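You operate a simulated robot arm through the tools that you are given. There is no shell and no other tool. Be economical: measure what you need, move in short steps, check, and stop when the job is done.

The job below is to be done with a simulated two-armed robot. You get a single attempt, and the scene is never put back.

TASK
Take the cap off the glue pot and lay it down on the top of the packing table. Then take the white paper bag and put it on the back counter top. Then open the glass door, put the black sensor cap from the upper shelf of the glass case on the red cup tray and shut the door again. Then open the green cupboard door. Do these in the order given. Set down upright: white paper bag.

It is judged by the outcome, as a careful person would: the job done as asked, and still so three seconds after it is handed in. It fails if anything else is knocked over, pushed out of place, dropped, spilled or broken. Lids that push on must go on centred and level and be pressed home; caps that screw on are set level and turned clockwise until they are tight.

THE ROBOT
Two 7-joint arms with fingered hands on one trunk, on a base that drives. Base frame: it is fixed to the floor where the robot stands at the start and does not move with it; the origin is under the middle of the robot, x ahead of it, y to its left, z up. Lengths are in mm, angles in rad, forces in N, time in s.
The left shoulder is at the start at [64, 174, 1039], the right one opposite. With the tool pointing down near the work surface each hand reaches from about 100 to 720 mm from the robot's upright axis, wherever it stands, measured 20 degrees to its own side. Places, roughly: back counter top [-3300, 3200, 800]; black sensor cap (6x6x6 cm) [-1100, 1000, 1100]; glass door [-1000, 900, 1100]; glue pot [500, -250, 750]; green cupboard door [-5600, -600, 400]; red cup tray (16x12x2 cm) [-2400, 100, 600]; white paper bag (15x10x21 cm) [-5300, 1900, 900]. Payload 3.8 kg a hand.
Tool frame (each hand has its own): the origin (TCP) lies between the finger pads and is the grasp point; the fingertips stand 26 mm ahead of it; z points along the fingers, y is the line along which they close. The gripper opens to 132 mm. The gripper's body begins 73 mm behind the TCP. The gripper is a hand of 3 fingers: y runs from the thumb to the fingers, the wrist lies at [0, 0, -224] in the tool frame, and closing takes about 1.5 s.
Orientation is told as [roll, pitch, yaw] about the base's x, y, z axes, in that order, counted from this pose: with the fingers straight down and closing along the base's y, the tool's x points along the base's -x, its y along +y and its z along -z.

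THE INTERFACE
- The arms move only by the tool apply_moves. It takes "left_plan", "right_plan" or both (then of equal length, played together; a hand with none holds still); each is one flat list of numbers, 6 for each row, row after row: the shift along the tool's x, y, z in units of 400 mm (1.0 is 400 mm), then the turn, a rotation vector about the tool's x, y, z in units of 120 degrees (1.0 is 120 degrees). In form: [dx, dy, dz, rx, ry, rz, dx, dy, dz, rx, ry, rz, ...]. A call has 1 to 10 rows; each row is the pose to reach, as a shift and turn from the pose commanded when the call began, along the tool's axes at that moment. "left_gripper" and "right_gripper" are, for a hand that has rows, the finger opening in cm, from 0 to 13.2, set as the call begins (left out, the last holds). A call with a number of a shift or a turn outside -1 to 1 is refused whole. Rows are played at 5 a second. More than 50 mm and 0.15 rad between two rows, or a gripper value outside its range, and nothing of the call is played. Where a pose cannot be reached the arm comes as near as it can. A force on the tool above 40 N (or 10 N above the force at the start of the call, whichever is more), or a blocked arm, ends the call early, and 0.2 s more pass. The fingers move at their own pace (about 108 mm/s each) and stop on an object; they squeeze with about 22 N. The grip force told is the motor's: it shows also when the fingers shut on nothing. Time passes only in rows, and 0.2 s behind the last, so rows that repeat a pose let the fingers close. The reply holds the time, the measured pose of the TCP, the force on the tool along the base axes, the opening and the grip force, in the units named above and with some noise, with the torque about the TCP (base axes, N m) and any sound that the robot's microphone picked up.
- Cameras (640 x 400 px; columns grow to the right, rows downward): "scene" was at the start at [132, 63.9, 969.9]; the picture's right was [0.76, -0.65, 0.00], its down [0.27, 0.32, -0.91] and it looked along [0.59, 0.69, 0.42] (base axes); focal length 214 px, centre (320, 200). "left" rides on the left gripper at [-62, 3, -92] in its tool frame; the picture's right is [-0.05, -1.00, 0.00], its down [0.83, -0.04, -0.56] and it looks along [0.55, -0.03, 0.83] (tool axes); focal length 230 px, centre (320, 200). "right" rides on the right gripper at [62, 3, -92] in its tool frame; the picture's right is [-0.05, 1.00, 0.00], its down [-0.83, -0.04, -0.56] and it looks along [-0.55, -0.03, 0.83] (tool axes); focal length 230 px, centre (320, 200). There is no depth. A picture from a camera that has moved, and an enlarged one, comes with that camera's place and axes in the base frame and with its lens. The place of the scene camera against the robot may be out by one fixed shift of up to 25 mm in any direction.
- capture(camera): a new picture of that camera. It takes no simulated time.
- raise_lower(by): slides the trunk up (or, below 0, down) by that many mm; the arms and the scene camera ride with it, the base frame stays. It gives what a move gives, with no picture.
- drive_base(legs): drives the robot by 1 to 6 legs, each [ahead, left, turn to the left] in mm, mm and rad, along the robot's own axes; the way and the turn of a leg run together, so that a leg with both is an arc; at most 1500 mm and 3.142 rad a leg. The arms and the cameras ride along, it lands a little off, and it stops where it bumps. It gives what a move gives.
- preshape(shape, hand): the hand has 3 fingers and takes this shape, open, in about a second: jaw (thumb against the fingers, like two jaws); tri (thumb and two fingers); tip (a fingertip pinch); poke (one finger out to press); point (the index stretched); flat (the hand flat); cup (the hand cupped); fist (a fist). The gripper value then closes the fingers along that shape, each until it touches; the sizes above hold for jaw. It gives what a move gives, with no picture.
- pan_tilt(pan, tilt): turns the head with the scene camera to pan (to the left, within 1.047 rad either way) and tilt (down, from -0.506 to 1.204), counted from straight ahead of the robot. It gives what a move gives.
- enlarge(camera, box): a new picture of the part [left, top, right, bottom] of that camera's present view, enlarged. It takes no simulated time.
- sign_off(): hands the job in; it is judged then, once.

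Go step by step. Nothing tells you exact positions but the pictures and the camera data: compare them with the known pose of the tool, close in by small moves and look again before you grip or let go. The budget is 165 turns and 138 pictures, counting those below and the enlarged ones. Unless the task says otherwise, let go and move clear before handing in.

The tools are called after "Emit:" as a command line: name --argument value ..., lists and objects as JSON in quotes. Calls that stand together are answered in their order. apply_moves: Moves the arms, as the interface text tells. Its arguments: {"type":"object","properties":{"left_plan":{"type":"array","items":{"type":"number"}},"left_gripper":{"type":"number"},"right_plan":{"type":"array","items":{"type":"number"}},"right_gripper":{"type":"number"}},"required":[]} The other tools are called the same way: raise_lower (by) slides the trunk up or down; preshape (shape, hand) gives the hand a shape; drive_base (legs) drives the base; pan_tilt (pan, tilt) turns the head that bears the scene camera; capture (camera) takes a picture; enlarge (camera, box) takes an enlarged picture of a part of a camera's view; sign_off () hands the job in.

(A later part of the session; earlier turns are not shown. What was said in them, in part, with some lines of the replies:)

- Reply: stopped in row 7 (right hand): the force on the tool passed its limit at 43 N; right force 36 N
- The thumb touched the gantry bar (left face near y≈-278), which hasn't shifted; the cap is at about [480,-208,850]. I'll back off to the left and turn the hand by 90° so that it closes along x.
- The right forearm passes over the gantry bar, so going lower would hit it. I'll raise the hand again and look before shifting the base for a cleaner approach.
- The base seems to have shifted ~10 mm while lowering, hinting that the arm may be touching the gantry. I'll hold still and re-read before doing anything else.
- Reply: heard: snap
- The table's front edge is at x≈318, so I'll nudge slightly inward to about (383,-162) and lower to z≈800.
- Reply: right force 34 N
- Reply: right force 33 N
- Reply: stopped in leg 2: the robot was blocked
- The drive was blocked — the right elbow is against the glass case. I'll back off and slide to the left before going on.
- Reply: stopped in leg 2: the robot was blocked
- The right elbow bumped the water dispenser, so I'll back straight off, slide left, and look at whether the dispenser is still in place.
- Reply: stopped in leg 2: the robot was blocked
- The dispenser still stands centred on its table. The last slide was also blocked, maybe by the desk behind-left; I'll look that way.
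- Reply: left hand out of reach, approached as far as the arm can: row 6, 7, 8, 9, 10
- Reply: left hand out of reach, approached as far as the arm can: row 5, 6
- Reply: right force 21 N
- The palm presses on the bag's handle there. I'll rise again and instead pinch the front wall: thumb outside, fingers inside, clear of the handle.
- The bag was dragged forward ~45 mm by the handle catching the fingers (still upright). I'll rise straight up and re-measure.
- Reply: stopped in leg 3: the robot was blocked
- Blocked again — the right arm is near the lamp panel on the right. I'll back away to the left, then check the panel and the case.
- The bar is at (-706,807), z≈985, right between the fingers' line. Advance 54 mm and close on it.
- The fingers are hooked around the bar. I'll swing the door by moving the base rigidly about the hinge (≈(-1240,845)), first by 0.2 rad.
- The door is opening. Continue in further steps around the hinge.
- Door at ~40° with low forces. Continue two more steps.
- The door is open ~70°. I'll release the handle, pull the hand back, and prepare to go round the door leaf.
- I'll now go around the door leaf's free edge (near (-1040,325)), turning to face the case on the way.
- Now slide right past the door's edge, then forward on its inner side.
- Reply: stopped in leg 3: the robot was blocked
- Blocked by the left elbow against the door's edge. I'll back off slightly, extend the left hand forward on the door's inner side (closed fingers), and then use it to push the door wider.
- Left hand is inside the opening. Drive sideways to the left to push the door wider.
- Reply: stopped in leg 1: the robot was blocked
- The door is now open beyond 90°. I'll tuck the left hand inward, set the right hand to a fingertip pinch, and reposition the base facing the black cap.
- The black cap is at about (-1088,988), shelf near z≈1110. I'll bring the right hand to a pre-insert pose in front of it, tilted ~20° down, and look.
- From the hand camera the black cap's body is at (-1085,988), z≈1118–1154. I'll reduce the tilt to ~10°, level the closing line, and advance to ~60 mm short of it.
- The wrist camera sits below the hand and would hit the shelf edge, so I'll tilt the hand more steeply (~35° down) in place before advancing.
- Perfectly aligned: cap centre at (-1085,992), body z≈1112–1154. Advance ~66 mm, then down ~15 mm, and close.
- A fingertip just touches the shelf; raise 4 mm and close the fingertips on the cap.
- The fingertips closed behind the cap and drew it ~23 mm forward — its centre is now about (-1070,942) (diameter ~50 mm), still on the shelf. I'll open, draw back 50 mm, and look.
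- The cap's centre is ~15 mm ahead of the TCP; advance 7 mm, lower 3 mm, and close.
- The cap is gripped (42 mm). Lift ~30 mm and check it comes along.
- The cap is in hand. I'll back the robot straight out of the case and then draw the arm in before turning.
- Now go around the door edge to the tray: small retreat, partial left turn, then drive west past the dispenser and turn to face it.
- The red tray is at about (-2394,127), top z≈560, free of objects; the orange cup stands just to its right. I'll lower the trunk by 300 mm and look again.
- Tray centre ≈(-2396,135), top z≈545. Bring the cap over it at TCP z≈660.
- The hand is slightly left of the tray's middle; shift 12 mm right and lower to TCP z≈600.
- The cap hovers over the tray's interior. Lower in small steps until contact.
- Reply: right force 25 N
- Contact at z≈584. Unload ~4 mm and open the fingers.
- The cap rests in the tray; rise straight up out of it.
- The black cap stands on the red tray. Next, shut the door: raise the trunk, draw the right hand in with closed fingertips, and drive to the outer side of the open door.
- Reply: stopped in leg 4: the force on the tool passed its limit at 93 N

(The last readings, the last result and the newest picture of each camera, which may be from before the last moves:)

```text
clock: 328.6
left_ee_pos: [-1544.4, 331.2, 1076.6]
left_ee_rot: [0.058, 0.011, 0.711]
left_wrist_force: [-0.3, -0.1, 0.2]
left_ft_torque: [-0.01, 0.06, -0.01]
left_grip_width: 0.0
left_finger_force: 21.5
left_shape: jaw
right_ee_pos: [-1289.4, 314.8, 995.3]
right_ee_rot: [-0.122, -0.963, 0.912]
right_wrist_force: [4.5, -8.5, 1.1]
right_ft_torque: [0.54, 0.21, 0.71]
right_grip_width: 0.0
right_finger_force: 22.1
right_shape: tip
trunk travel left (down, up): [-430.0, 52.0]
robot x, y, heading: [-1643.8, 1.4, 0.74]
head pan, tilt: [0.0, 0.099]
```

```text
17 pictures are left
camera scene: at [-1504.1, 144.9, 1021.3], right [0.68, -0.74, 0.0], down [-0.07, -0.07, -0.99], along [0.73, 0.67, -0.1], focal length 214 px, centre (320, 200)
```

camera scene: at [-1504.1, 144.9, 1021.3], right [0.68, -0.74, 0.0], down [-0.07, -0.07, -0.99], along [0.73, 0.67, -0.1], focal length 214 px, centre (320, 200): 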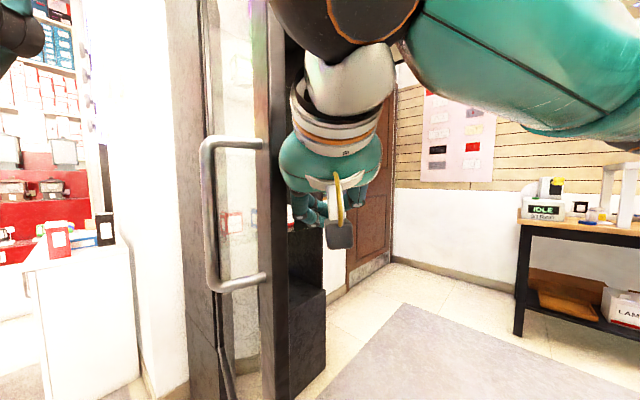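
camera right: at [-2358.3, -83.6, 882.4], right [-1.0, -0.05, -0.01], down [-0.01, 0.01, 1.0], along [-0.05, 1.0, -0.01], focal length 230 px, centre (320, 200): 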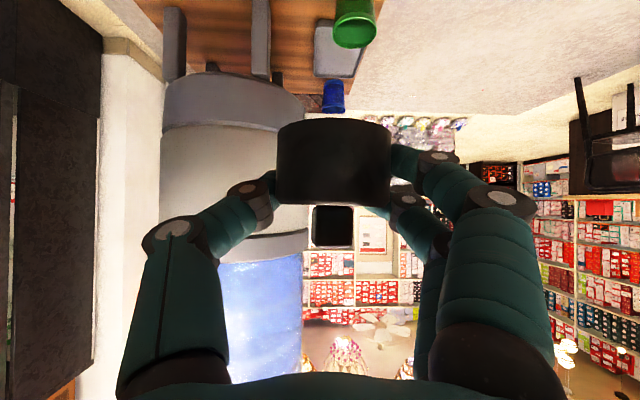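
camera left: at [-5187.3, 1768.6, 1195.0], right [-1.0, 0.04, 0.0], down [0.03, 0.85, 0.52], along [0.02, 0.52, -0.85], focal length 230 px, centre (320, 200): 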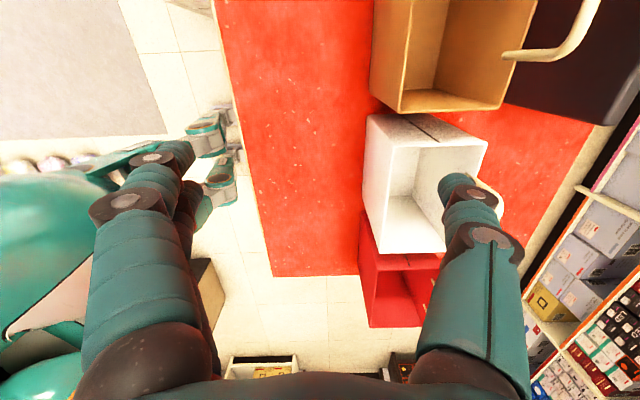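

The hand touched the door's end edge. I'll step away, tuck the right hand aside, and instead extend the left hand to push the door's outer side (at the handle) sideways.

Emit:
drive_base --legs '[[0, -150, 0]]'

Emit:
apply_moves --right_plan '[0.027, -0.082, -0.039, 0, 0, 0, 0.054, -0.165, -0.077, 0, 0, 0, 0.081, -0.247, -0.116, 0, 0, 0, 0.108, -0.329, -0.154, 0, 0, 0, 0.136, -0.411, -0.193, 0, 0, 0, 0.163, -0.494, -0.231, 0, 0, 0, 0.19, -0.576, -0.27, 0, 0, 0]' --left_plan '[-0.055, 0.044, 0.01, 0, 0, 0, -0.11, 0.088, 0.02, 0, 0, 0, -0.165, 0.132, 0.03, 0, 0, 0, -0.22, 0.176, 0.04, 0, 0, 0, -0.275, 0.22, 0.05, 0, 0, 0, -0.33, 0.264, 0.06, 0, 0, 0, -0.385, 0.31, 0.07, 0, 0, 0]'

Emit:
drive_base --legs '[[0, 0, 0.83], [40, -200, 0]]'

Emit:
pan_tilt --pan 0.3 --tilt 0.1

Emit:
capture --camera "scene"

```text
clock: 330.5
left_ee_pos: [-1443.3, 222.8, 1077.8]
left_ee_rot: [0.06, 0.014, 0.714]
left_wrist_force: [0.2, 0.2, 0.2]
left_ft_torque: [0.0, -0.02, 0.02]
left_grip_width: 0.0
left_finger_force: 22.5
left_shape: jaw
right_ee_pos: [-1190.1, 208.4, 995.3]
right_ee_rot: [-0.122, -0.964, 0.917]
right_wrist_force: [-0.8, 0.8, -0.2]
right_ft_torque: [-0.01, -0.03, -0.02]
right_grip_width: 0.0
right_finger_force: 21.9
right_shape: tip
trunk travel left (down, up): [-430.0, 52.0]
robot x, y, heading: [-1541.6, -107.3, 0.745]
head pan, tilt: [0.0, 0.099]
```

```text
clock: 331.0
left_ee_pos: [-1437.2, 248.0, 1075.9]
left_ee_rot: [0.056, 0.018, 0.69]
left_wrist_force: [-4.1, -18.7, 6.7]
left_ft_torque: [2.36, -0.76, -0.91]
left_grip_width: 0.0
left_finger_force: 21.9
left_shape: jaw
right_ee_pos: [-1179.5, 164.0, 999.2]
right_ee_rot: [-0.121, -0.961, 0.913]
right_wrist_force: [-0.2, 0.8, -0.4]
right_ft_torque: [-0.01, 0.0, -0.02]
right_grip_width: 0.0
right_finger_force: 21.8
right_shape: tip
right hand out of reach, approached as far as the arm can: row 2
trunk travel left (down, up): [-430.0, 52.0]
robot x, y, heading: [-1542.4, -102.7, 0.741]
head pan, tilt: [0.0, 0.099]
stopped in row 2 (left hand): the force on the tool passed its limit at 59 N (the readings are from after the stop); the commanded pose is now the measured one
```

```text
clock: 332.8
left_ee_pos: [-1617.9, 253.0, 1074.7]
left_ee_rot: [0.058, 0.016, 1.184]
left_wrist_force: [-0.4, -0.4, -0.1]
left_ft_torque: [0.04, 0.02, -0.01]
left_grip_width: 0.0
left_finger_force: 22.6
left_shape: jaw
right_ee_pos: [-1340.6, 297.0, 998.5]
right_ee_rot: [-0.153, -0.955, 1.413]
right_wrist_force: [7.3, -20.6, 7.2]
right_ft_torque: [0.43, 0.33, 0.43]
right_grip_width: 0.2
right_finger_force: 22.1
right_shape: tip
trunk travel left (down, up): [-430.0, 52.0]
robot x, y, heading: [-1541.2, -108.5, 1.234]
head pan, tilt: [0.0, 0.099]
stopped in leg 1: the force on the tool passed its limit at 61 N (the readings are from after the stop); the commanded pose is now the measured one
```

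```text
clock: 333.6
left_ee_pos: [-1617.3, 252.9, 1076.4]
left_ee_rot: [0.057, 0.015, 1.186]
left_wrist_force: [-0.2, 0.1, -0.5]
left_ft_torque: [-0.04, 0.01, -0.04]
left_grip_width: 0.0
left_finger_force: 22.0
left_shape: jaw
right_ee_pos: [-1340.4, 295.7, 998.3]
right_ee_rot: [-0.151, -0.958, 1.412]
right_wrist_force: [9.4, -23.5, 8.4]
right_ft_torque: [0.48, 0.38, 0.54]
right_grip_width: 0.1
right_finger_force: 21.6
right_shape: tip
trunk travel left (down, up): [-430.0, 52.0]
robot x, y, heading: [-1540.8, -103.2, 1.234]
head pan, tilt: [0.3, 0.099]
```

```text
16 pictures are left
camera scene: at [-1509.2, 90.1, 1021.9], right [1.0, -0.04, 0.0], down [0.0, -0.1, -1.0], along [0.04, 0.99, -0.1], focal length 214 px, centre (320, 200)
```

scene: 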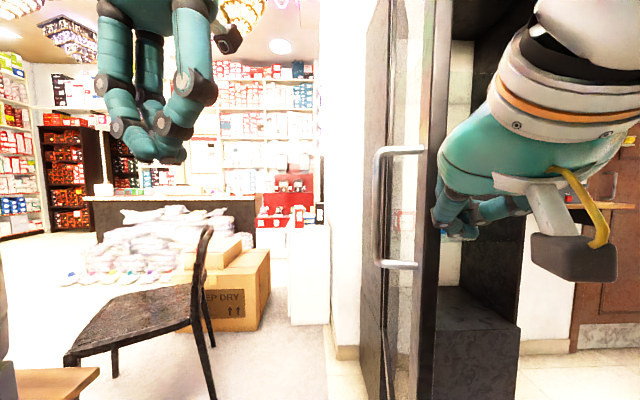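

Both hands brushed the door's end. I'll back off, turn a bit left so the right hand comes to the door's outer (left) side, and move up beside the handle.

Emit:
drive_base --legs '[[-85, -105, 0], [0, 0, 0.516], [162, -70, 0]]'

Emit:
pan_tilt --pan -0.1 --tilt 0.2

Emit:
capture --camera "scene"

```text
clock: 337.8
left_ee_pos: [-1687.0, 209.9, 1074.5]
left_ee_rot: [0.058, 0.016, 1.713]
left_wrist_force: [-0.7, 0.2, 0.5]
left_ft_torque: [0.0, 0.02, 0.02]
left_grip_width: 0.0
left_finger_force: 22.0
left_shape: jaw
right_ee_pos: [-1478.4, 374.4, 995.9]
right_ee_rot: [-0.126, -0.951, 1.964]
right_wrist_force: [-4.0, -0.5, 0.2]
right_ft_torque: [0.03, -0.16, -0.19]
right_grip_width: 0.0
right_finger_force: 22.1
right_shape: tip
trunk travel left (down, up): [-430.0, 52.0]
robot x, y, heading: [-1437.9, -62.4, 1.759]
head pan, tilt: [0.3, 0.099]
stopped in leg 3: the robot was blocked; the commanded pose is now the measured one
```

```text
clock: 338.6
left_ee_pos: [-1687.2, 209.3, 1074.9]
left_ee_rot: [0.057, 0.015, 1.712]
left_wrist_force: [0.8, 0.5, 0.3]
left_ft_torque: [0.02, -0.01, -0.01]
left_grip_width: 0.0
left_finger_force: 22.3
left_shape: jaw
right_ee_pos: [-1477.9, 374.0, 996.3]
right_ee_rot: [-0.127, -0.95, 1.966]
right_wrist_force: [-9.2, -4.2, 2.4]
right_ft_torque: [0.07, -0.4, -0.49]
right_grip_width: 0.1
right_finger_force: 22.2
right_shape: tip
trunk travel left (down, up): [-430.0, 52.0]
robot x, y, heading: [-1439.2, -65.4, 1.762]
head pan, tilt: [-0.099, 0.201]
```

```text
15 pictures are left
camera scene: at [-1472.3, 138.3, 1012.5], right [1.0, 0.09, 0.0], down [0.02, -0.2, -0.98], along [-0.09, 0.98, -0.2], focal length 214 px, centre (320, 200)
```

scene: 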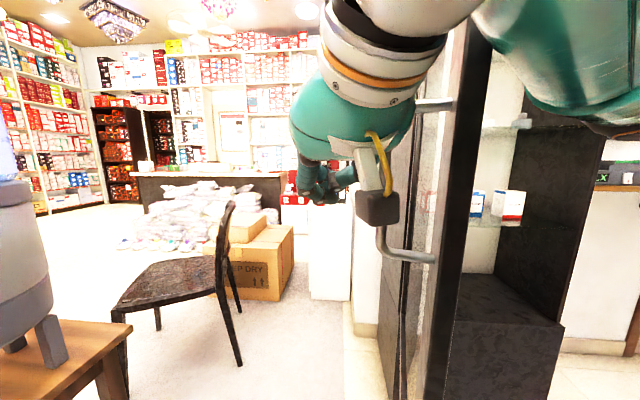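

The right hand is now against the door's outer side by the handle. Swing it closed by rotating the base about the hinge, in steps.

Emit:
drive_base --legs '[[-110, -257, 0.3]]'

Emit:
drive_base --legs '[[-110, -257, 0.3]]'

Emit:
capture --camera "scene"

```text
clock: 341.5
left_ee_pos: [-1474.3, 106.6, 1073.9]
left_ee_rot: [0.054, 0.016, 2.004]
left_wrist_force: [-0.5, 0.4, 0.4]
left_ft_torque: [0.02, 0.0, 0.0]
left_grip_width: 0.0
left_finger_force: 22.0
left_shape: jaw
right_ee_pos: [-1322.9, 324.0, 994.5]
right_ee_rot: [-0.13, -0.949, 2.26]
right_wrist_force: [-19.4, -14.2, 0.4]
right_ft_torque: [0.48, -0.69, -1.17]
right_grip_width: 0.0
right_finger_force: 22.1
right_shape: tip
trunk travel left (down, up): [-430.0, 52.0]
robot x, y, heading: [-1158.4, -82.5, 2.055]
head pan, tilt: [-0.099, 0.201]
```

```text
clock: 344.3
left_ee_pos: [-1252.0, 65.2, 1073.4]
left_ee_rot: [0.056, 0.017, 2.311]
left_wrist_force: [0.7, -0.3, -0.9]
left_ft_torque: [0.02, 0.01, 0.02]
left_grip_width: 0.0
left_finger_force: 21.6
left_shape: jaw
right_ee_pos: [-1171.6, 320.1, 993.6]
right_ee_rot: [-0.128, -0.946, 2.565]
right_wrist_force: [-1.6, -4.2, 0.6]
right_ft_torque: [0.16, -0.09, -0.21]
right_grip_width: 0.1
right_finger_force: 22.8
right_shape: tip
trunk travel left (down, up): [-430.0, 52.0]
robot x, y, heading: [-891.7, -21.2, 2.357]
head pan, tilt: [-0.099, 0.201]
```

```text
14 pictures are left
camera scene: at [-1030.3, 133.2, 1012.0], right [0.77, 0.64, 0.0], down [0.13, -0.15, -0.98], along [-0.62, 0.76, -0.2], focal length 214 px, centre (320, 200)
```

scene: 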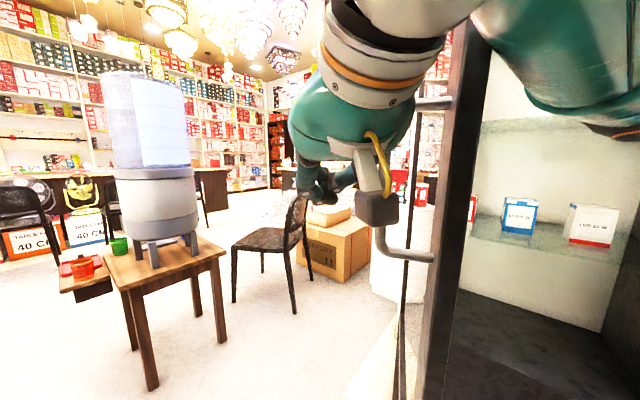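

The door is following (now ~70° open). One more rotation step, then I'll reposition in front to push it fully shut.

Emit:
drive_base --legs '[[-110, -257, 0.3]]'

Emit:
drive_base --legs '[[207, 303, 0], [0, 0, -1.09]]'

Emit:
pan_tilt --pan 0 --tilt 0.2

Emit:
capture --camera "scene"

```text
clock: 347.2
left_ee_pos: [-1023.8, 94.5, 1073.5]
left_ee_rot: [0.056, 0.019, 2.611]
left_wrist_force: [-0.8, 0.7, -0.2]
left_ft_torque: [0.02, -0.01, 0.01]
left_grip_width: 0.1
left_finger_force: 22.3
left_shape: jaw
right_ee_pos: [-1023.7, 360.0, 994.7]
right_ee_rot: [-0.125, -0.945, 2.865]
right_wrist_force: [-1.5, -4.5, -0.9]
right_ft_torque: [0.09, 0.03, -0.19]
right_grip_width: 0.0
right_finger_force: 22.0
right_shape: tip
trunk travel left (down, up): [-430.0, 52.0]
robot x, y, heading: [-656.0, 116.3, 2.664]
head pan, tilt: [-0.099, 0.201]
```

```text
clock: 351.6
left_ee_pos: [-1337.4, 52.3, 1075.2]
left_ee_rot: [0.055, 0.017, 2.257]
left_wrist_force: [-0.3, 0.2, 0.1]
left_ft_torque: [0.0, 0.03, -0.04]
left_grip_width: 0.0
left_finger_force: 22.4
left_shape: jaw
right_ee_pos: [-1246.4, 290.6, 995.2]
right_ee_rot: [-0.096, -0.943, 2.531]
right_wrist_force: [-1.3, -14.8, 2.9]
right_ft_torque: [0.23, -0.06, -0.27]
right_grip_width: 0.0
right_finger_force: 22.1
right_shape: tip
trunk travel left (down, up): [-430.0, 52.0]
robot x, y, heading: [-982.0, -52.7, 2.307]
head pan, tilt: [-0.099, 0.201]
stopped in leg 2: the force on the tool passed its limit at 57 N (the readings are from after the stop); the commanded pose is now the measured one
```

```text
clock: 352.3
left_ee_pos: [-1336.9, 52.9, 1074.4]
left_ee_rot: [0.055, 0.02, 2.258]
left_wrist_force: [-0.3, 0.2, 0.0]
left_ft_torque: [-0.01, -0.04, 0.0]
left_grip_width: 0.1
left_finger_force: 21.8
left_shape: jaw
right_ee_pos: [-1247.1, 290.7, 994.6]
right_ee_rot: [-0.102, -0.942, 2.532]
right_wrist_force: [0.6, -20.7, 3.7]
right_ft_torque: [0.26, -0.09, -0.39]
right_grip_width: 0.0
right_finger_force: 21.5
right_shape: tip
trunk travel left (down, up): [-430.0, 52.0]
robot x, y, heading: [-976.8, -52.8, 2.308]
head pan, tilt: [0.0, 0.201]
```

```text
13 pictures are left
camera scene: at [-1119.5, 101.8, 1012.3], right [0.74, 0.67, 0.0], down [0.13, -0.15, -0.98], along [-0.66, 0.73, -0.2], focal length 214 px, centre (320, 200)
```

scene: 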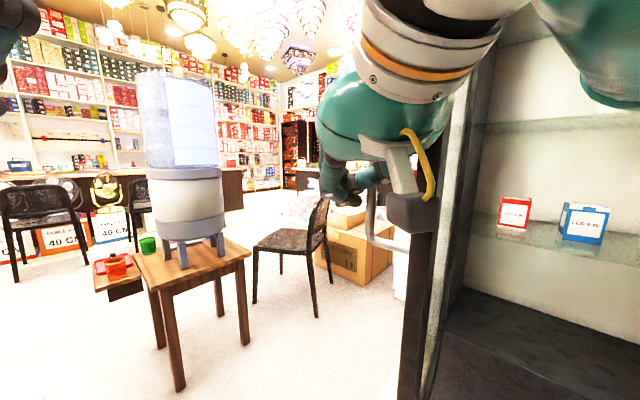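

The fingertips are caught behind the handle bar and dragged the door back open a bit. I'll use this hold to swing it to ~60° again, then withdraw the hand along its own axis.

Emit:
drive_base --legs '[[-102, -210, 0.25], [-110, -210, 0.27]]'

Emit:
apply_moves --right_plan '[0, 0, -0.05, 0, 0, 0, 0, 0, -0.1, 0, 0, 0, 0, 0, -0.15, 0, 0, 0, 0, 0, -0.2, 0, 0, 0, 0, 0, -0.25, 0, 0, 0]'

Emit:
capture --camera "scene"

```text
clock: 356.8
left_ee_pos: [-941.9, 100.5, 1074.2]
left_ee_rot: [0.055, 0.018, 2.771]
left_wrist_force: [-0.2, 0.8, -0.4]
left_ft_torque: [-0.02, -0.02, -0.01]
left_grip_width: 0.0
left_finger_force: 22.1
left_shape: jaw
right_ee_pos: [-981.2, 353.0, 994.8]
right_ee_rot: [-0.103, -0.943, 3.041]
right_wrist_force: [5.7, -11.3, 2.1]
right_ft_torque: [0.16, 0.05, -0.24]
right_grip_width: 0.0
right_finger_force: 21.8
right_shape: tip
trunk travel left (down, up): [-430.0, 52.0]
robot x, y, heading: [-580.8, 182.5, 2.821]
head pan, tilt: [0.0, 0.201]
```

```text
clock: 358.0
left_ee_pos: [-943.8, 100.5, 1073.4]
left_ee_rot: [0.055, 0.018, 2.771]
left_wrist_force: [0.6, -0.1, 0.7]
left_ft_torque: [0.0, -0.01, 0.03]
left_grip_width: 0.0
left_finger_force: 21.6
left_shape: jaw
right_ee_pos: [-947.2, 321.8, 1046.0]
right_ee_rot: [-0.105, -0.941, 3.038]
right_wrist_force: [-0.1, 0.0, -0.2]
right_ft_torque: [-0.02, 0.01, -0.02]
right_grip_width: 0.2
right_finger_force: 22.2
right_shape: tip
right hand out of reach, approached as far as the arm can: row 2, 3, 4, 5
trunk travel left (down, up): [-430.0, 52.0]
robot x, y, heading: [-576.8, 183.4, 2.815]
head pan, tilt: [0.0, 0.201]
```

```text
12 pictures are left
camera scene: at [-774.0, 255.2, 1011.8], right [0.32, 0.95, 0.0], down [0.19, -0.06, -0.98], along [-0.93, 0.31, -0.2], focal length 214 px, centre (320, 200)
```

scene: 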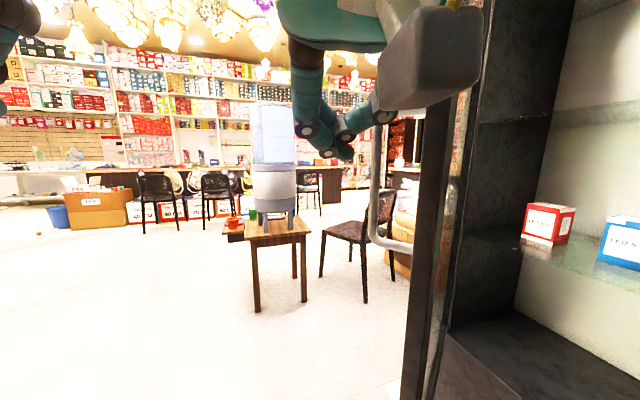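

The hand is free now and the door stands at ~54°. I'll go around its edge to the outer side and set up to push it shut with the fingertips near its middle-outer part.

Emit:
drive_base --legs '[[-76, 38, 0], [0, 0, -1.25], [-185, 83, 0], [0, 650, 0], [0, 0, -0.94], [-4, 300, 0]]'

Emit:
capture --camera "scene"

```text
clock: 374.4
left_ee_pos: [-1254.8, 561.1, 1074.9]
left_ee_rot: [0.055, 0.019, 0.53]
left_wrist_force: [-1.1, -0.2, 1.0]
left_ft_torque: [0.0, -0.02, -0.04]
left_grip_width: 0.1
left_finger_force: 22.0
left_shape: jaw
right_ee_pos: [-1079.8, 427.5, 1045.4]
right_ee_rot: [-0.104, -0.94, 0.796]
right_wrist_force: [-0.3, -0.8, -0.2]
right_ft_torque: [0.01, -0.01, -0.03]
right_grip_width: 0.1
right_finger_force: 22.3
right_shape: tip
trunk travel left (down, up): [-430.0, 52.0]
robot x, y, heading: [-1411.9, 223.9, 0.581]
head pan, tilt: [0.0, 0.201]
```

```text
11 pictures are left
camera scene: at [-1256.8, 343.8, 1011.9], right [0.55, -0.84, 0.0], down [-0.17, -0.11, -0.98], along [0.82, 0.53, -0.2], focal length 214 px, centre (320, 200)
```

scene: 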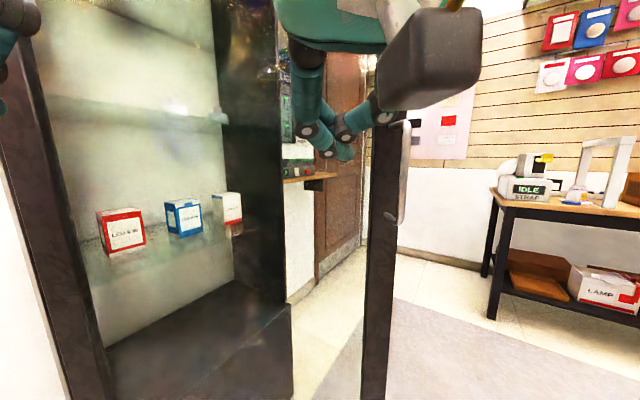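

Well placed: fingertips ~80 mm from the door's outer face at radius ~435. Advance to contact and rotate about the hinge.

Emit:
drive_base --legs '[[80, 0, 0], [127, -121, 0.3], [127, -121, 0.3]]'

Emit:
capture --camera "scene"

```text
clock: 378.1
left_ee_pos: [-1063.7, 673.2, 1073.2]
left_ee_rot: [0.057, 0.02, 1.129]
left_wrist_force: [0.3, 0.9, 0.2]
left_ft_torque: [0.02, 0.01, -0.01]
left_grip_width: 0.0
left_finger_force: 22.0
left_shape: jaw
right_ee_pos: [-844.0, 660.9, 1046.5]
right_ee_rot: [-0.102, -0.942, 1.396]
right_wrist_force: [-1.0, -0.4, 0.7]
right_ft_torque: [0.0, 0.01, -0.03]
right_grip_width: 0.1
right_finger_force: 22.0
right_shape: tip
trunk travel left (down, up): [-430.0, 52.0]
robot x, y, heading: [-1008.5, 306.2, 1.176]
head pan, tilt: [0.0, 0.201]
```

```text
10 pictures are left
camera scene: at [-938.7, 497.3, 1011.9], right [0.92, -0.38, 0.0], down [-0.08, -0.18, -0.98], along [0.38, 0.9, -0.2], focal length 214 px, centre (320, 200)
```

scene: 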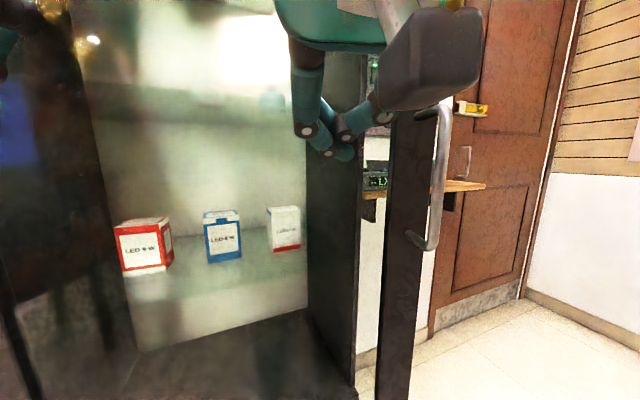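

Nearly shut. Continue the last ~0.35 rad until it closes.

Emit:
drive_base --legs '[[127, -121, 0.3]]'

Emit:
drive_base --legs '[[25, -12, 0.04], [20, 0, 0]]'

Emit:
capture --camera "scene"

```text
clock: 379.8
left_ee_pos: [-1020.1, 732.1, 1073.0]
left_ee_rot: [0.055, 0.019, 1.425]
left_wrist_force: [0.3, 0.1, 0.4]
left_ft_torque: [0.02, 0.01, -0.02]
left_grip_width: 0.1
left_finger_force: 22.2
left_shape: jaw
right_ee_pos: [-805.7, 784.3, 1046.0]
right_ee_rot: [-0.103, -0.941, 1.693]
right_wrist_force: [-0.5, 0.4, -1.0]
right_ft_torque: [0.01, -0.01, 0.03]
right_grip_width: 0.0
right_finger_force: 21.5
right_shape: tip
trunk travel left (down, up): [-430.0, 52.0]
robot x, y, heading: [-861.8, 400.8, 1.477]
head pan, tilt: [0.0, 0.201]
```

```text
clock: 381.2
left_ee_pos: [-1019.3, 762.9, 1073.4]
left_ee_rot: [0.058, 0.025, 1.464]
left_wrist_force: [-0.7, 0.7, 1.1]
left_ft_torque: [0.04, -0.02, 0.02]
left_grip_width: 0.0
left_finger_force: 22.7
left_shape: jaw
right_ee_pos: [-810.3, 825.3, 1044.5]
right_ee_rot: [-0.099, -0.938, 1.749]
right_wrist_force: [0.8, -8.1, 2.7]
right_ft_torque: [0.1, -0.04, -0.14]
right_grip_width: 0.0
right_finger_force: 21.7
right_shape: tip
trunk travel left (down, up): [-430.0, 52.0]
robot x, y, heading: [-846.7, 437.8, 1.508]
head pan, tilt: [0.0, 0.201]
stopped in leg 2: the force on the tool passed its limit at 120 N (the readings are from after the stop); the commanded pose is now the measured one
```

```text
9 pictures are left
camera scene: at [-839.7, 645.9, 1012.0], right [1.0, -0.06, 0.0], down [-0.01, -0.2, -0.98], along [0.05, 0.98, -0.2], focal length 214 px, centre (320, 200)
```

scene: 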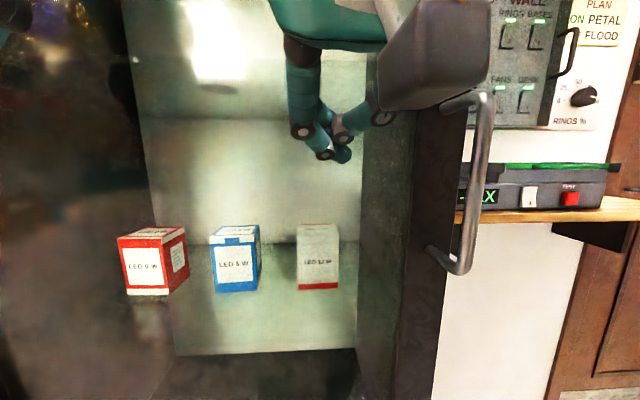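

The door is against its stop. Back off and verify that it is shut.

Emit:
drive_base --legs '[[-330, 0, 0]]'

Emit:
capture --camera "scene"

```text
clock: 383.4
left_ee_pos: [-1036.5, 436.7, 1073.1]
left_ee_rot: [0.058, 0.029, 1.463]
left_wrist_force: [1.0, 0.4, -0.1]
left_ft_torque: [0.02, -0.01, 0.03]
left_grip_width: 0.1
left_finger_force: 21.8
left_shape: jaw
right_ee_pos: [-828.8, 498.2, 1045.2]
right_ee_rot: [-0.099, -0.932, 1.742]
right_wrist_force: [0.5, 0.1, 0.4]
right_ft_torque: [0.02, -0.01, 0.03]
right_grip_width: 0.2
right_finger_force: 22.0
right_shape: tip
trunk travel left (down, up): [-430.0, 52.0]
robot x, y, heading: [-863.3, 114.9, 1.517]
head pan, tilt: [0.0, 0.201]
```

```text
8 pictures are left
camera scene: at [-858.0, 318.5, 1011.9], right [1.0, -0.06, 0.0], down [-0.01, -0.2, -0.98], along [0.06, 0.98, -0.2], focal length 214 px, centre (320, 200)
```

scene: 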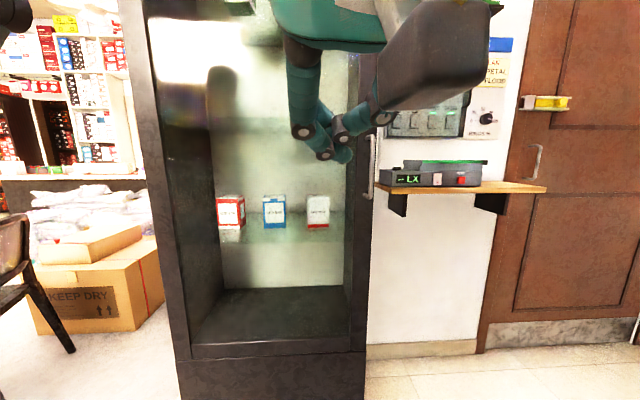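

The door is shut. Now for the green cupboard near (-5600,-600,400), behind the long counter; I'll go round the counter's left end. First retrace west.

Emit:
drive_base --legs '[[-115, 0, 0], [0, 0, 1.19], [278, 350, 0], [419, 284, 0], [520, 375, 0], [0, 0, 0.435]]'

Emit:
drive_base --legs '[[620, 0, 0], [0, 1500, 0], [0, 550, 0], [1000, 0, 0]]'

Emit:
pan_tilt --pan -0.25 --tilt 0.25

Emit:
capture --camera "scene"

```text
clock: 398.4
left_ee_pos: [-2698.4, -649.2, 1072.0]
left_ee_rot: [0.059, 0.027, 3.104]
left_wrist_force: [-0.3, 0.4, 0.5]
left_ft_torque: [-0.04, -0.04, 0.01]
left_grip_width: 0.2
left_finger_force: 22.0
left_shape: jaw
right_ee_pos: [-2775.3, -445.9, 1043.4]
right_ee_rot: [-0.1, -0.934, -2.899]
right_wrist_force: [-0.2, -0.1, 0.1]
right_ft_torque: [0.01, -0.01, 0.0]
right_grip_width: 0.0
right_finger_force: 21.3
right_shape: tip
trunk travel left (down, up): [-430.0, 52.0]
robot x, y, heading: [-2388.3, -455.8, -3.13]
head pan, tilt: [0.0, 0.201]
```

```text
clock: 424.6
left_ee_pos: [-4269.4, -2746.9, 1073.0]
left_ee_rot: [0.057, 0.028, 3.106]
left_wrist_force: [0.3, 0.8, -0.4]
left_ft_torque: [0.0, 0.0, -0.01]
left_grip_width: 0.3
left_finger_force: 21.6
left_shape: jaw
right_ee_pos: [-4346.6, -2541.4, 1043.5]
right_ee_rot: [-0.098, -0.936, -2.898]
right_wrist_force: [-1.0, 0.1, -0.6]
right_ft_torque: [-0.02, 0.0, 0.01]
right_grip_width: 0.0
right_finger_force: 22.2
right_shape: tip
trunk travel left (down, up): [-430.0, 52.0]
robot x, y, heading: [-3959.6, -2551.6, -3.126]
head pan, tilt: [0.0, 0.201]
```

```text
clock: 425.4
left_ee_pos: [-4270.5, -2746.4, 1073.8]
left_ee_rot: [0.057, 0.028, 3.105]
left_wrist_force: [-0.3, -0.6, 0.2]
left_ft_torque: [-0.01, -0.01, 0.0]
left_grip_width: 0.0
left_finger_force: 22.3
left_shape: jaw
right_ee_pos: [-4346.2, -2542.3, 1045.4]
right_ee_rot: [-0.099, -0.934, -2.898]
right_wrist_force: [0.1, 1.7, -0.1]
right_ft_torque: [0.0, -0.02, 0.0]
right_grip_width: 0.0
right_finger_force: 21.9
right_shape: tip
trunk travel left (down, up): [-430.0, 52.0]
robot x, y, heading: [-3959.7, -2552.1, -3.126]
head pan, tilt: [-0.25, 0.25]
```

```text
7 pictures are left
camera scene: at [-4159.2, -2520.7, 1007.3], right [0.23, 0.97, 0.0], down [0.24, -0.06, -0.97], along [-0.94, 0.23, -0.25], focal length 214 px, centre (320, 200)
```

scene: 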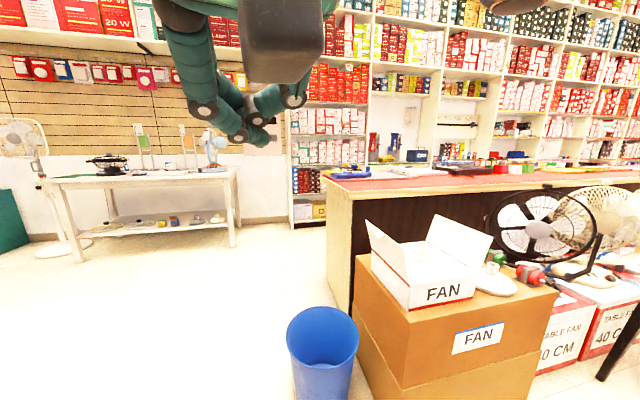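

The passage left of the counter is clear (bin near (-4740,-2380), table beyond). I'll swing wide, turn to face +x, and back into the aisle behind the counter.

Emit:
drive_base --legs '[[0, 350, 0], [1350, 0, 0], [0, 0, 3.126], [-700, 420, 0], [-230, 250, 0]]'

Emit:
pan_tilt --pan 0.95 --tilt 0.4

Emit:
capture --camera "scene"

```text
clock: 448.7
left_ee_pos: [-5876.3, -2058.0, 1073.1]
left_ee_rot: [0.058, 0.028, -0.041]
left_wrist_force: [-0.5, -0.3, -0.2]
left_ft_torque: [-0.03, 0.0, 0.0]
left_grip_width: 0.0
left_finger_force: 21.5
left_shape: jaw
right_ee_pos: [-5801.1, -2260.7, 1043.7]
right_ee_rot: [-0.1, -0.935, 0.241]
right_wrist_force: [-0.3, 0.4, -0.3]
right_ft_torque: [0.01, -0.01, -0.02]
right_grip_width: 0.0
right_finger_force: 22.1
right_shape: tip
trunk travel left (down, up): [-430.0, 52.0]
robot x, y, heading: [-6184.8, -2249.1, 0.011]
head pan, tilt: [-0.25, 0.25]
```

```text
clock: 450.1
left_ee_pos: [-5877.1, -2058.1, 1072.9]
left_ee_rot: [0.056, 0.028, -0.041]
left_wrist_force: [-0.3, 0.0, -0.4]
left_ft_torque: [0.0, 0.0, 0.0]
left_grip_width: 0.1
left_finger_force: 22.3
left_shape: jaw
right_ee_pos: [-5800.5, -2261.7, 1044.2]
right_ee_rot: [-0.099, -0.935, 0.241]
right_wrist_force: [-0.1, 0.3, -0.1]
right_ft_torque: [0.01, 0.0, -0.03]
right_grip_width: 0.0
right_finger_force: 21.5
right_shape: tip
trunk travel left (down, up): [-430.0, 52.0]
robot x, y, heading: [-6189.5, -2251.4, 0.011]
head pan, tilt: [0.949, 0.4]
```

```text
6 pictures are left
camera scene: at [-6036.9, -2165.7, 993.3], right [0.82, -0.57, 0.0], down [-0.22, -0.32, -0.92], along [0.53, 0.75, -0.39], focal length 214 px, centre (320, 200)
```

scene: 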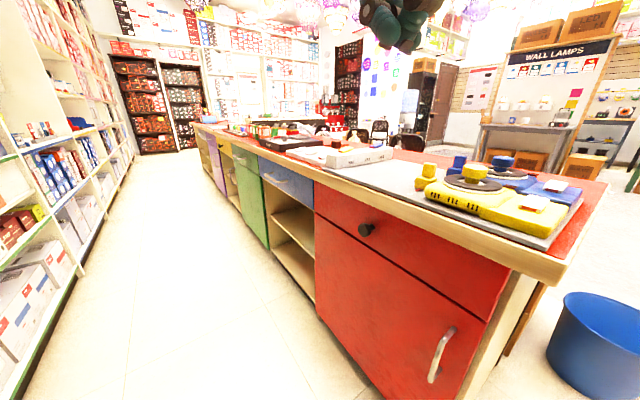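

Behind the counter: the green door is third along, face at x≈-5600, y about -930…-380. I'll slide along the aisle to it and look.

Emit:
drive_base --legs '[[0, 1450, 0]]'

Emit:
pan_tilt --pan 0.2 --tilt 0.8

Emit:
capture --camera "scene"

```text
clock: 462.9
left_ee_pos: [-5895.9, -615.8, 1072.9]
left_ee_rot: [0.058, 0.026, -0.035]
left_wrist_force: [-0.1, 0.0, -0.5]
left_ft_torque: [0.03, 0.02, -0.01]
left_grip_width: 0.0
left_finger_force: 21.6
left_shape: jaw
right_ee_pos: [-5819.1, -820.0, 1044.7]
right_ee_rot: [-0.1, -0.933, 0.245]
right_wrist_force: [-0.8, 0.1, 1.0]
right_ft_torque: [0.02, 0.01, -0.01]
right_grip_width: 0.0
right_finger_force: 21.9
right_shape: tip
trunk travel left (down, up): [-430.0, 52.0]
robot x, y, heading: [-6205.6, -811.2, 0.016]
head pan, tilt: [0.949, 0.4]
```

```text
clock: 464.0
left_ee_pos: [-5895.5, -616.6, 1074.5]
left_ee_rot: [0.058, 0.028, -0.033]
left_wrist_force: [0.0, -0.6, -0.6]
left_ft_torque: [0.05, -0.03, -0.02]
left_grip_width: 0.0
left_finger_force: 21.7
left_shape: jaw
right_ee_pos: [-5818.6, -820.2, 1043.8]
right_ee_rot: [-0.1, -0.935, 0.245]
right_wrist_force: [0.9, -0.6, 0.6]
right_ft_torque: [0.01, 0.02, -0.02]
right_grip_width: 0.0
right_finger_force: 21.9
right_shape: tip
trunk travel left (down, up): [-430.0, 52.0]
robot x, y, heading: [-6207.4, -812.1, 0.013]
head pan, tilt: [0.201, 0.799]
```

```text
5 pictures are left
camera scene: at [-6029.6, -783.8, 958.3], right [0.21, -0.98, 0.0], down [-0.7, -0.15, -0.7], along [0.68, 0.15, -0.72], focal length 214 px, centre (320, 200)
```

scene: 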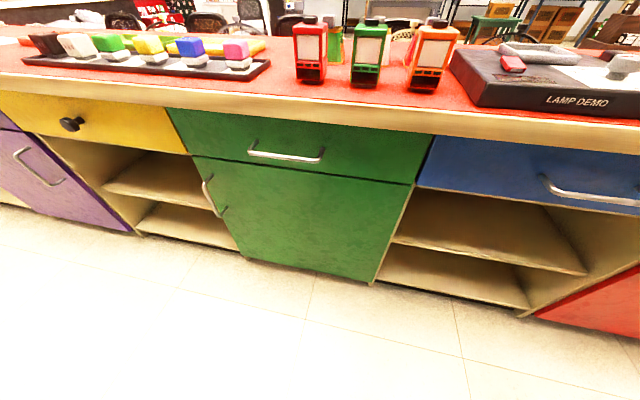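

The green door is below a green drawer; its vertical handle is at the left edge, about (-5639,-351,z≈470), hinge on the right at y≈-908. I'll lower the trunk and arm to handle height, open the fingers, and approach to ~60 mm short.

Emit:
raise_lower --by -425

Emit:
apply_moves --right_plan '[0.078, 0, 0.057, 0, 0, 0, 0.155, 0, 0.114, 0, 0, 0, 0.233, 0, 0.172, 0, 0, 0, 0.31, 0, 0.229, 0, 0, 0, 0.31, 0, 0.229, 0, 0, 0]' --right_gripper 7

Emit:
drive_base --legs '[[0, 468, 0], [100, 0, 0]]'

Emit:
capture --camera "right"

```text
refused: -425 is not a number from -400 to 400
```

```text
clock: 465.2
left_ee_pos: [-5895.8, -616.5, 1073.5]
left_ee_rot: [0.057, 0.029, -0.034]
left_wrist_force: [0.1, -0.6, 0.0]
left_ft_torque: [0.02, -0.01, 0.02]
left_grip_width: 0.0
left_finger_force: 21.9
left_shape: jaw
right_ee_pos: [-5812.9, -827.9, 899.6]
right_ee_rot: [-0.078, -0.951, 0.219]
right_wrist_force: [-0.5, 0.0, 0.1]
right_ft_torque: [0.0, 0.0, 0.0]
right_grip_width: 69.5
right_finger_force: 0.1
right_shape: tip
right hand out of reach, approached as far as the arm can: row 1, 2
trunk travel left (down, up): [-430.0, 52.0]
robot x, y, heading: [-6208.4, -816.3, 0.015]
head pan, tilt: [0.201, 0.799]
```

```text
clock: 470.5
left_ee_pos: [-5804.2, -153.7, 1072.2]
left_ee_rot: [0.057, 0.028, -0.035]
left_wrist_force: [0.9, -0.5, 0.0]
left_ft_torque: [-0.01, 0.02, -0.02]
left_grip_width: 0.0
left_finger_force: 22.4
left_shape: jaw
right_ee_pos: [-5721.1, -366.4, 899.5]
right_ee_rot: [-0.078, -0.954, 0.22]
right_wrist_force: [-0.8, -0.2, 0.8]
right_ft_torque: [-0.01, 0.01, 0.0]
right_grip_width: 69.6
right_finger_force: 0.0
right_shape: tip
trunk travel left (down, up): [-430.0, 52.0]
robot x, y, heading: [-6114.8, -348.9, 0.013]
head pan, tilt: [0.201, 0.799]
```

```text
4 pictures are left
camera right: at [-5831.5, -379.4, 903.0], right [-0.13, 0.99, 0.0], down [0.03, 0.01, 1.0], along [0.99, 0.13, -0.03], focal length 230 px, centre (320, 200)
```

right: 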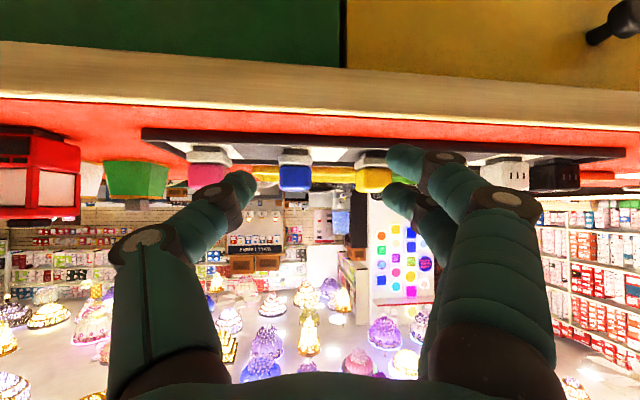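

The trunk command was out of range; the hand is still high but clear. I'll lower the trunk by 400 (hand to z≈500) and look with the hand camera.

Emit:
raise_lower --by -400

Emit:
capture --camera "right"

```text
clock: 473.4
left_ee_pos: [-5843.4, -158.4, 731.1]
left_ee_rot: [0.054, 0.008, -0.051]
left_wrist_force: [-1.0, 0.3, 0.5]
left_ft_torque: [0.0, 0.02, 0.03]
left_grip_width: 0.2
left_finger_force: 22.3
left_shape: jaw
right_ee_pos: [-5729.1, -353.3, 528.2]
right_ee_rot: [0.005, -0.874, 0.17]
right_wrist_force: [-0.2, -0.3, 0.7]
right_ft_torque: [-0.03, -0.01, -0.02]
right_grip_width: 69.8
right_finger_force: 0.1
right_shape: tip
trunk travel left (down, up): [-85.0, 396.0]
robot x, y, heading: [-6140.1, -348.7, 0.0]
head pan, tilt: [0.201, 0.799]
stopped: the arm was blocked; the commanded pose is now the measured one
```

```text
3 pictures are left
camera right: at [-5838.6, -367.8, 540.1], right [-0.14, 0.99, 0.04], down [0.11, -0.03, 0.99], along [0.98, 0.14, -0.11], focal length 230 px, centre (320, 200)
```

right: 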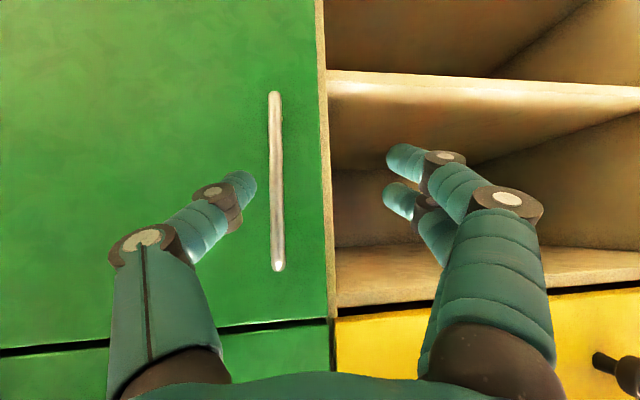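

The lowering stopped short, but the handle is in view: y≈-377, z≈418–574. I'll raise 15 mm to unload, centre on the bar, advance and close.

Emit:
raise_lower --by 15

Emit:
apply_moves --right_plan '[0, -0.05, 0, 0, 0, 0, 0, -0.103, 0, 0, 0, 0, -0.02, -0.103, 0.071, 0, 0, 0, -0.04, -0.103, 0.143, 0, 0, 0, -0.059, -0.103, 0.214, 0, 0, 0, -0.059, -0.103, 0.214, 0, 0, 0]'

```text
clock: 474.1
left_ee_pos: [-5844.6, -141.1, 748.3]
left_ee_rot: [0.039, 0.0, -0.039]
left_wrist_force: [-0.2, -0.5, -0.1]
left_ft_torque: [-0.02, 0.03, 0.02]
left_grip_width: 0.1
left_finger_force: 22.2
left_shape: jaw
right_ee_pos: [-5720.9, -321.5, 573.5]
right_ee_rot: [-0.024, -0.948, 0.248]
right_wrist_force: [0.4, -0.2, 0.3]
right_ft_torque: [-0.03, 0.0, 0.01]
right_grip_width: 69.8
right_finger_force: 0.0
right_shape: tip
trunk travel left (down, up): [-100.0, 381.0]
robot x, y, heading: [-6136.5, -346.6, 0.011]
head pan, tilt: [0.201, 0.799]
```

```text
clock: 475.7
left_ee_pos: [-5840.2, -149.0, 746.4]
left_ee_rot: [0.047, 0.008, -0.044]
left_wrist_force: [-0.1, 0.4, 0.2]
left_ft_torque: [-0.02, -0.02, -0.02]
left_grip_width: 0.0
left_finger_force: 21.6
left_shape: jaw
right_ee_pos: [-5641.2, -357.8, 516.3]
right_ee_rot: [-0.003, -0.885, 0.218]
right_wrist_force: [-7.4, 0.0, 2.4]
right_ft_torque: [-0.12, -0.02, -0.34]
right_grip_width: 68.9
right_finger_force: 0.1
right_shape: tip
right hand out of reach, approached as far as the arm can: row 1, 2
trunk travel left (down, up): [-100.0, 381.0]
robot x, y, heading: [-6138.8, -350.8, 0.006]
head pan, tilt: [0.201, 0.799]
stopped in row 6 (right hand): the arm was blocked; the commanded pose is now the measured one
```

The hand is in front of the bar but slightly off; I'll check with one picture before closing.

Emit:
capture --camera "right"

```text
2 pictures are left
camera right: at [-5750.1, -376.2, 526.8], right [-0.18, 0.98, 0.04], down [0.1, -0.02, 0.99], along [0.98, 0.18, -0.1], focal length 230 px, centre (320, 200)
```

right: 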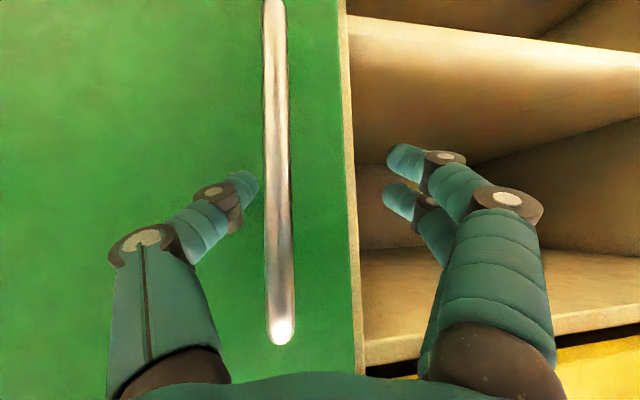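

The bar lies between thumb and fingers. Close on it.

Emit:
apply_moves --right_plan '[0, 0, 0, 0, 0, 0, 0, 0, 0, 0, 0, 0, 0, 0, 0, 0, 0, 0, 0, 0, 0, 0, 0, 0, 0, 0, 0, 0, 0, 0, 0, 0, 0, 0, 0, 0]' --right_gripper 0

```text
clock: 477.1
left_ee_pos: [-5840.0, -149.5, 748.1]
left_ee_rot: [0.049, 0.006, -0.043]
left_wrist_force: [0.3, -0.2, -0.3]
left_ft_torque: [-0.01, -0.01, 0.04]
left_grip_width: 0.0
left_finger_force: 21.8
left_shape: jaw
right_ee_pos: [-5640.4, -359.2, 515.5]
right_ee_rot: [-0.011, -0.885, 0.223]
right_wrist_force: [-0.6, -0.8, 1.0]
right_ft_torque: [-0.01, -0.02, 0.04]
right_grip_width: 7.3
right_finger_force: 22.1
right_shape: tip
trunk travel left (down, up): [-100.0, 381.0]
robot x, y, heading: [-6135.1, -347.0, 0.008]
head pan, tilt: [0.201, 0.799]
```

The bar is held. I'll swing the door by moving the base along the matching arc about its hinge, first step ~0.3 rad.

Emit:
drive_base --legs '[[-171, -193, 0.377]]'

```text
clock: 479.4
left_ee_pos: [-6048.0, -275.7, 741.1]
left_ee_rot: [0.058, 0.034, 0.335]
left_wrist_force: [0.3, -0.3, -0.4]
left_ft_torque: [0.0, -0.01, 0.01]
left_grip_width: 0.2
left_finger_force: 22.2
left_shape: jaw
right_ee_pos: [-5792.2, -401.5, 496.5]
right_ee_rot: [0.013, -0.854, 0.574]
right_wrist_force: [1.0, -0.6, -0.3]
right_ft_torque: [0.02, 0.0, -0.01]
right_grip_width: 7.0
right_finger_force: 21.9
right_shape: tip
trunk travel left (down, up): [-100.0, 381.0]
robot x, y, heading: [-6264.8, -572.4, 0.387]
head pan, tilt: [0.201, 0.799]
```

Still holding the bar (7 mm) with little force. Continue.

Emit:
drive_base --legs '[[-169, -177, 0.375]]'

Emit:
pan_tilt --pan -0.1 --tilt 0.5

Emit:
capture --camera "scene"

```text
clock: 481.5
left_ee_pos: [-6220.6, -451.5, 742.6]
left_ee_rot: [0.058, 0.032, 0.709]
left_wrist_force: [0.5, -0.4, -0.6]
left_ft_torque: [-0.04, 0.03, 0.04]
left_grip_width: 0.0
left_finger_force: 21.9
left_shape: jaw
right_ee_pos: [-5936.0, -474.2, 497.5]
right_ee_rot: [0.01, -0.854, 0.946]
right_wrist_force: [-0.9, 0.7, 0.1]
right_ft_torque: [0.0, -0.01, 0.04]
right_grip_width: 7.1
right_finger_force: 22.1
right_shape: tip
trunk travel left (down, up): [-100.0, 381.0]
robot x, y, heading: [-6317.7, -809.6, 0.76]
head pan, tilt: [0.201, 0.799]
```

```text
clock: 482.3
left_ee_pos: [-6220.8, -451.9, 741.6]
left_ee_rot: [0.06, 0.034, 0.71]
left_wrist_force: [0.2, -0.6, 0.7]
left_ft_torque: [-0.02, 0.01, 0.0]
left_grip_width: 0.1
left_finger_force: 22.2
left_shape: jaw
right_ee_pos: [-5936.4, -475.5, 497.7]
right_ee_rot: [0.01, -0.854, 0.946]
right_wrist_force: [0.0, 0.0, -0.3]
right_ft_torque: [-0.01, 0.01, -0.02]
right_grip_width: 6.8
right_finger_force: 21.6
right_shape: tip
trunk travel left (down, up): [-100.0, 381.0]
robot x, y, heading: [-6317.5, -810.2, 0.757]
head pan, tilt: [-0.099, 0.499]
```

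```text
1 pictures are left
camera scene: at [-6186.4, -680.6, 634.1], right [0.61, -0.79, 0.0], down [-0.38, -0.29, -0.88], along [0.69, 0.54, -0.48], focal length 214 px, centre (320, 200)
```

scene: 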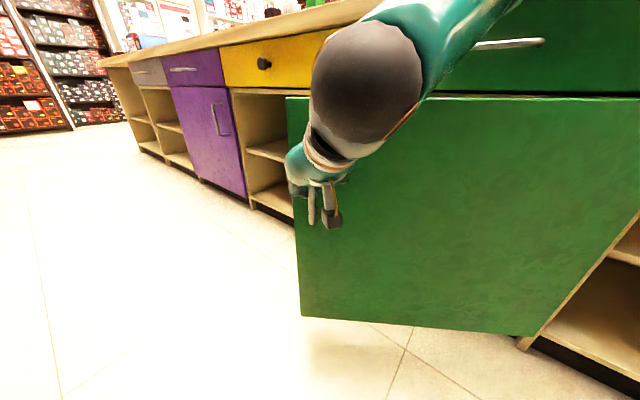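

The green door is swinging open with the hand. Continue the last two steps.

Emit:
drive_base --legs '[[-141, -137, 0.31]]'

Emit:
drive_base --legs '[[-83, -81, 0.19]]'

```text
clock: 484.2
left_ee_pos: [-6315.4, -635.2, 741.4]
left_ee_rot: [0.057, 0.032, 1.023]
left_wrist_force: [-0.8, -0.5, 0.4]
left_ft_torque: [0.0, 0.0, -0.05]
left_grip_width: 0.1
left_finger_force: 22.0
left_shape: jaw
right_ee_pos: [-6035.4, -567.5, 496.3]
right_ee_rot: [0.01, -0.853, 1.26]
right_wrist_force: [-1.3, 0.9, 1.1]
right_ft_torque: [0.01, -0.01, 0.01]
right_grip_width: 7.0
right_finger_force: 21.8
right_shape: tip
trunk travel left (down, up): [-100.0, 381.0]
robot x, y, heading: [-6294.1, -1001.4, 1.073]
head pan, tilt: [-0.099, 0.499]
```

```text
clock: 485.6
left_ee_pos: [-6340.2, -752.5, 741.7]
left_ee_rot: [0.058, 0.032, 1.213]
left_wrist_force: [0.5, -0.1, 0.0]
left_ft_torque: [0.01, 0.02, 0.05]
left_grip_width: 0.0
left_finger_force: 21.9
left_shape: jaw
right_ee_pos: [-6079.3, -634.3, 498.0]
right_ee_rot: [0.012, -0.854, 1.45]
right_wrist_force: [-6.9, 3.7, 0.1]
right_ft_torque: [0.04, 0.03, -0.1]
right_grip_width: 6.3
right_finger_force: 21.2
right_shape: tip
trunk travel left (down, up): [-100.0, 381.0]
robot x, y, heading: [-6254.2, -1111.6, 1.265]
head pan, tilt: [-0.099, 0.499]
```

Door at ~57°. One more step, then release and back away.

Emit:
drive_base --legs '[[-81, -67, 0.155]]'

Emit:
apply_moves --right_plan '[0, 0, 0, 0, 0, 0, 0, 0, 0, 0, 0, 0, 0, 0, 0, 0, 0, 0, 0, 0, 0, 0, 0, 0, 0, 0, 0, 0, 0, 0]' --right_gripper 8

```text
clock: 486.8
left_ee_pos: [-6346.8, -863.4, 741.5]
left_ee_rot: [0.054, 0.033, 1.36]
left_wrist_force: [-0.1, 0.0, 0.4]
left_ft_torque: [-0.01, 0.02, -0.03]
left_grip_width: 0.0
left_finger_force: 21.3
left_shape: jaw
right_ee_pos: [-6107.3, -707.3, 498.4]
right_ee_rot: [0.016, -0.858, 1.597]
right_wrist_force: [-22.0, 9.1, 3.8]
right_ft_torque: [0.02, 0.11, -0.39]
right_grip_width: 7.0
right_finger_force: 22.0
right_shape: tip
trunk travel left (down, up): [-100.0, 381.0]
robot x, y, heading: [-6207.2, -1206.1, 1.41]
head pan, tilt: [-0.099, 0.499]
```

```text
clock: 488.0
left_ee_pos: [-6346.1, -864.2, 742.3]
left_ee_rot: [0.057, 0.032, 1.363]
left_wrist_force: [0.0, 0.2, 0.6]
left_ft_torque: [0.02, -0.01, 0.0]
left_grip_width: 0.0
left_finger_force: 22.1
left_shape: jaw
right_ee_pos: [-6107.7, -706.8, 498.9]
right_ee_rot: [0.018, -0.86, 1.598]
right_wrist_force: [1.1, 0.4, -0.1]
right_ft_torque: [-0.01, -0.01, 0.01]
right_grip_width: 79.7
right_finger_force: 0.1
right_shape: tip
trunk travel left (down, up): [-100.0, 381.0]
robot x, y, heading: [-6206.1, -1203.9, 1.413]
head pan, tilt: [-0.099, 0.499]
```

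Released. Back straight away from the door and take the last picture to confirm.

Emit:
drive_base --legs '[[-180, 0, 0]]'

Emit:
capture --camera "scene"

```text
clock: 489.5
left_ee_pos: [-6375.3, -1040.9, 741.3]
left_ee_rot: [0.056, 0.033, 1.362]
left_wrist_force: [0.1, 0.5, 0.1]
left_ft_torque: [0.02, 0.0, -0.04]
left_grip_width: 0.0
left_finger_force: 21.6
left_shape: jaw
right_ee_pos: [-6136.0, -884.1, 498.8]
right_ee_rot: [0.018, -0.857, 1.599]
right_wrist_force: [-0.3, 0.0, 0.1]
right_ft_torque: [0.03, -0.04, 0.03]
right_grip_width: 80.1
right_finger_force: 0.1
right_shape: tip
trunk travel left (down, up): [-100.0, 381.0]
robot x, y, heading: [-6234.4, -1382.2, 1.411]
head pan, tilt: [-0.099, 0.499]
```

```text
0 pictures are left
camera scene: at [-6203.4, -1196.4, 634.3], right [0.97, -0.25, 0.0], down [-0.12, -0.46, -0.88], along [0.22, 0.85, -0.48], focal length 214 px, centre (320, 200)
```

scene: 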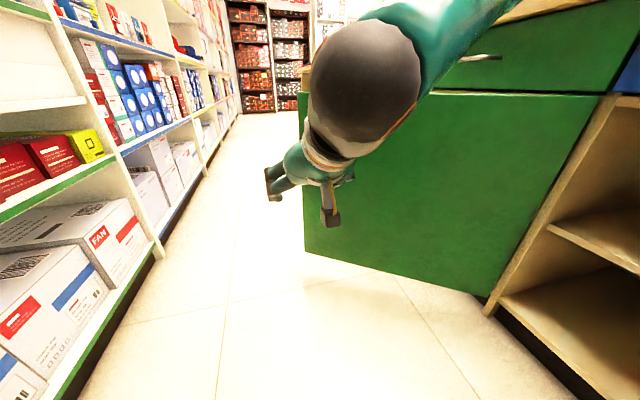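

The green door stands wide open, the hand is clear of it, and the earlier tasks are done, so I'm handing in.

Emit:
sign_off

```text
The job is handed in.
```

I did all four jobs in the order given and handed the work in; the score was not shown.

- **Glue pot:** the cap is off and lying on the packing table next to the open pot. In a first failed grip I lifted the pot about 5 mm and turned it, then set it back with the label facing roughly as before.
- **White paper bag:** it stands upright at the left end of the back counter.
- **Black sensor cap:** it is upright on the red cup tray, and the glass door is shut again. A fingertip pushed the closing door against its stop at 120 N; I heard nothing break.
- **Green cupboard door:** it stands open at roughly 65 degrees, and the hand is clear of it.

Along the way the arms or base bumped several things: the gantry on the packing table, the glass case, the water dispenser, the lamp panel post and a desk leg. Everything I could see afterwards was still standing in place, but I ran out of pictures and could not recheck it all at the end.
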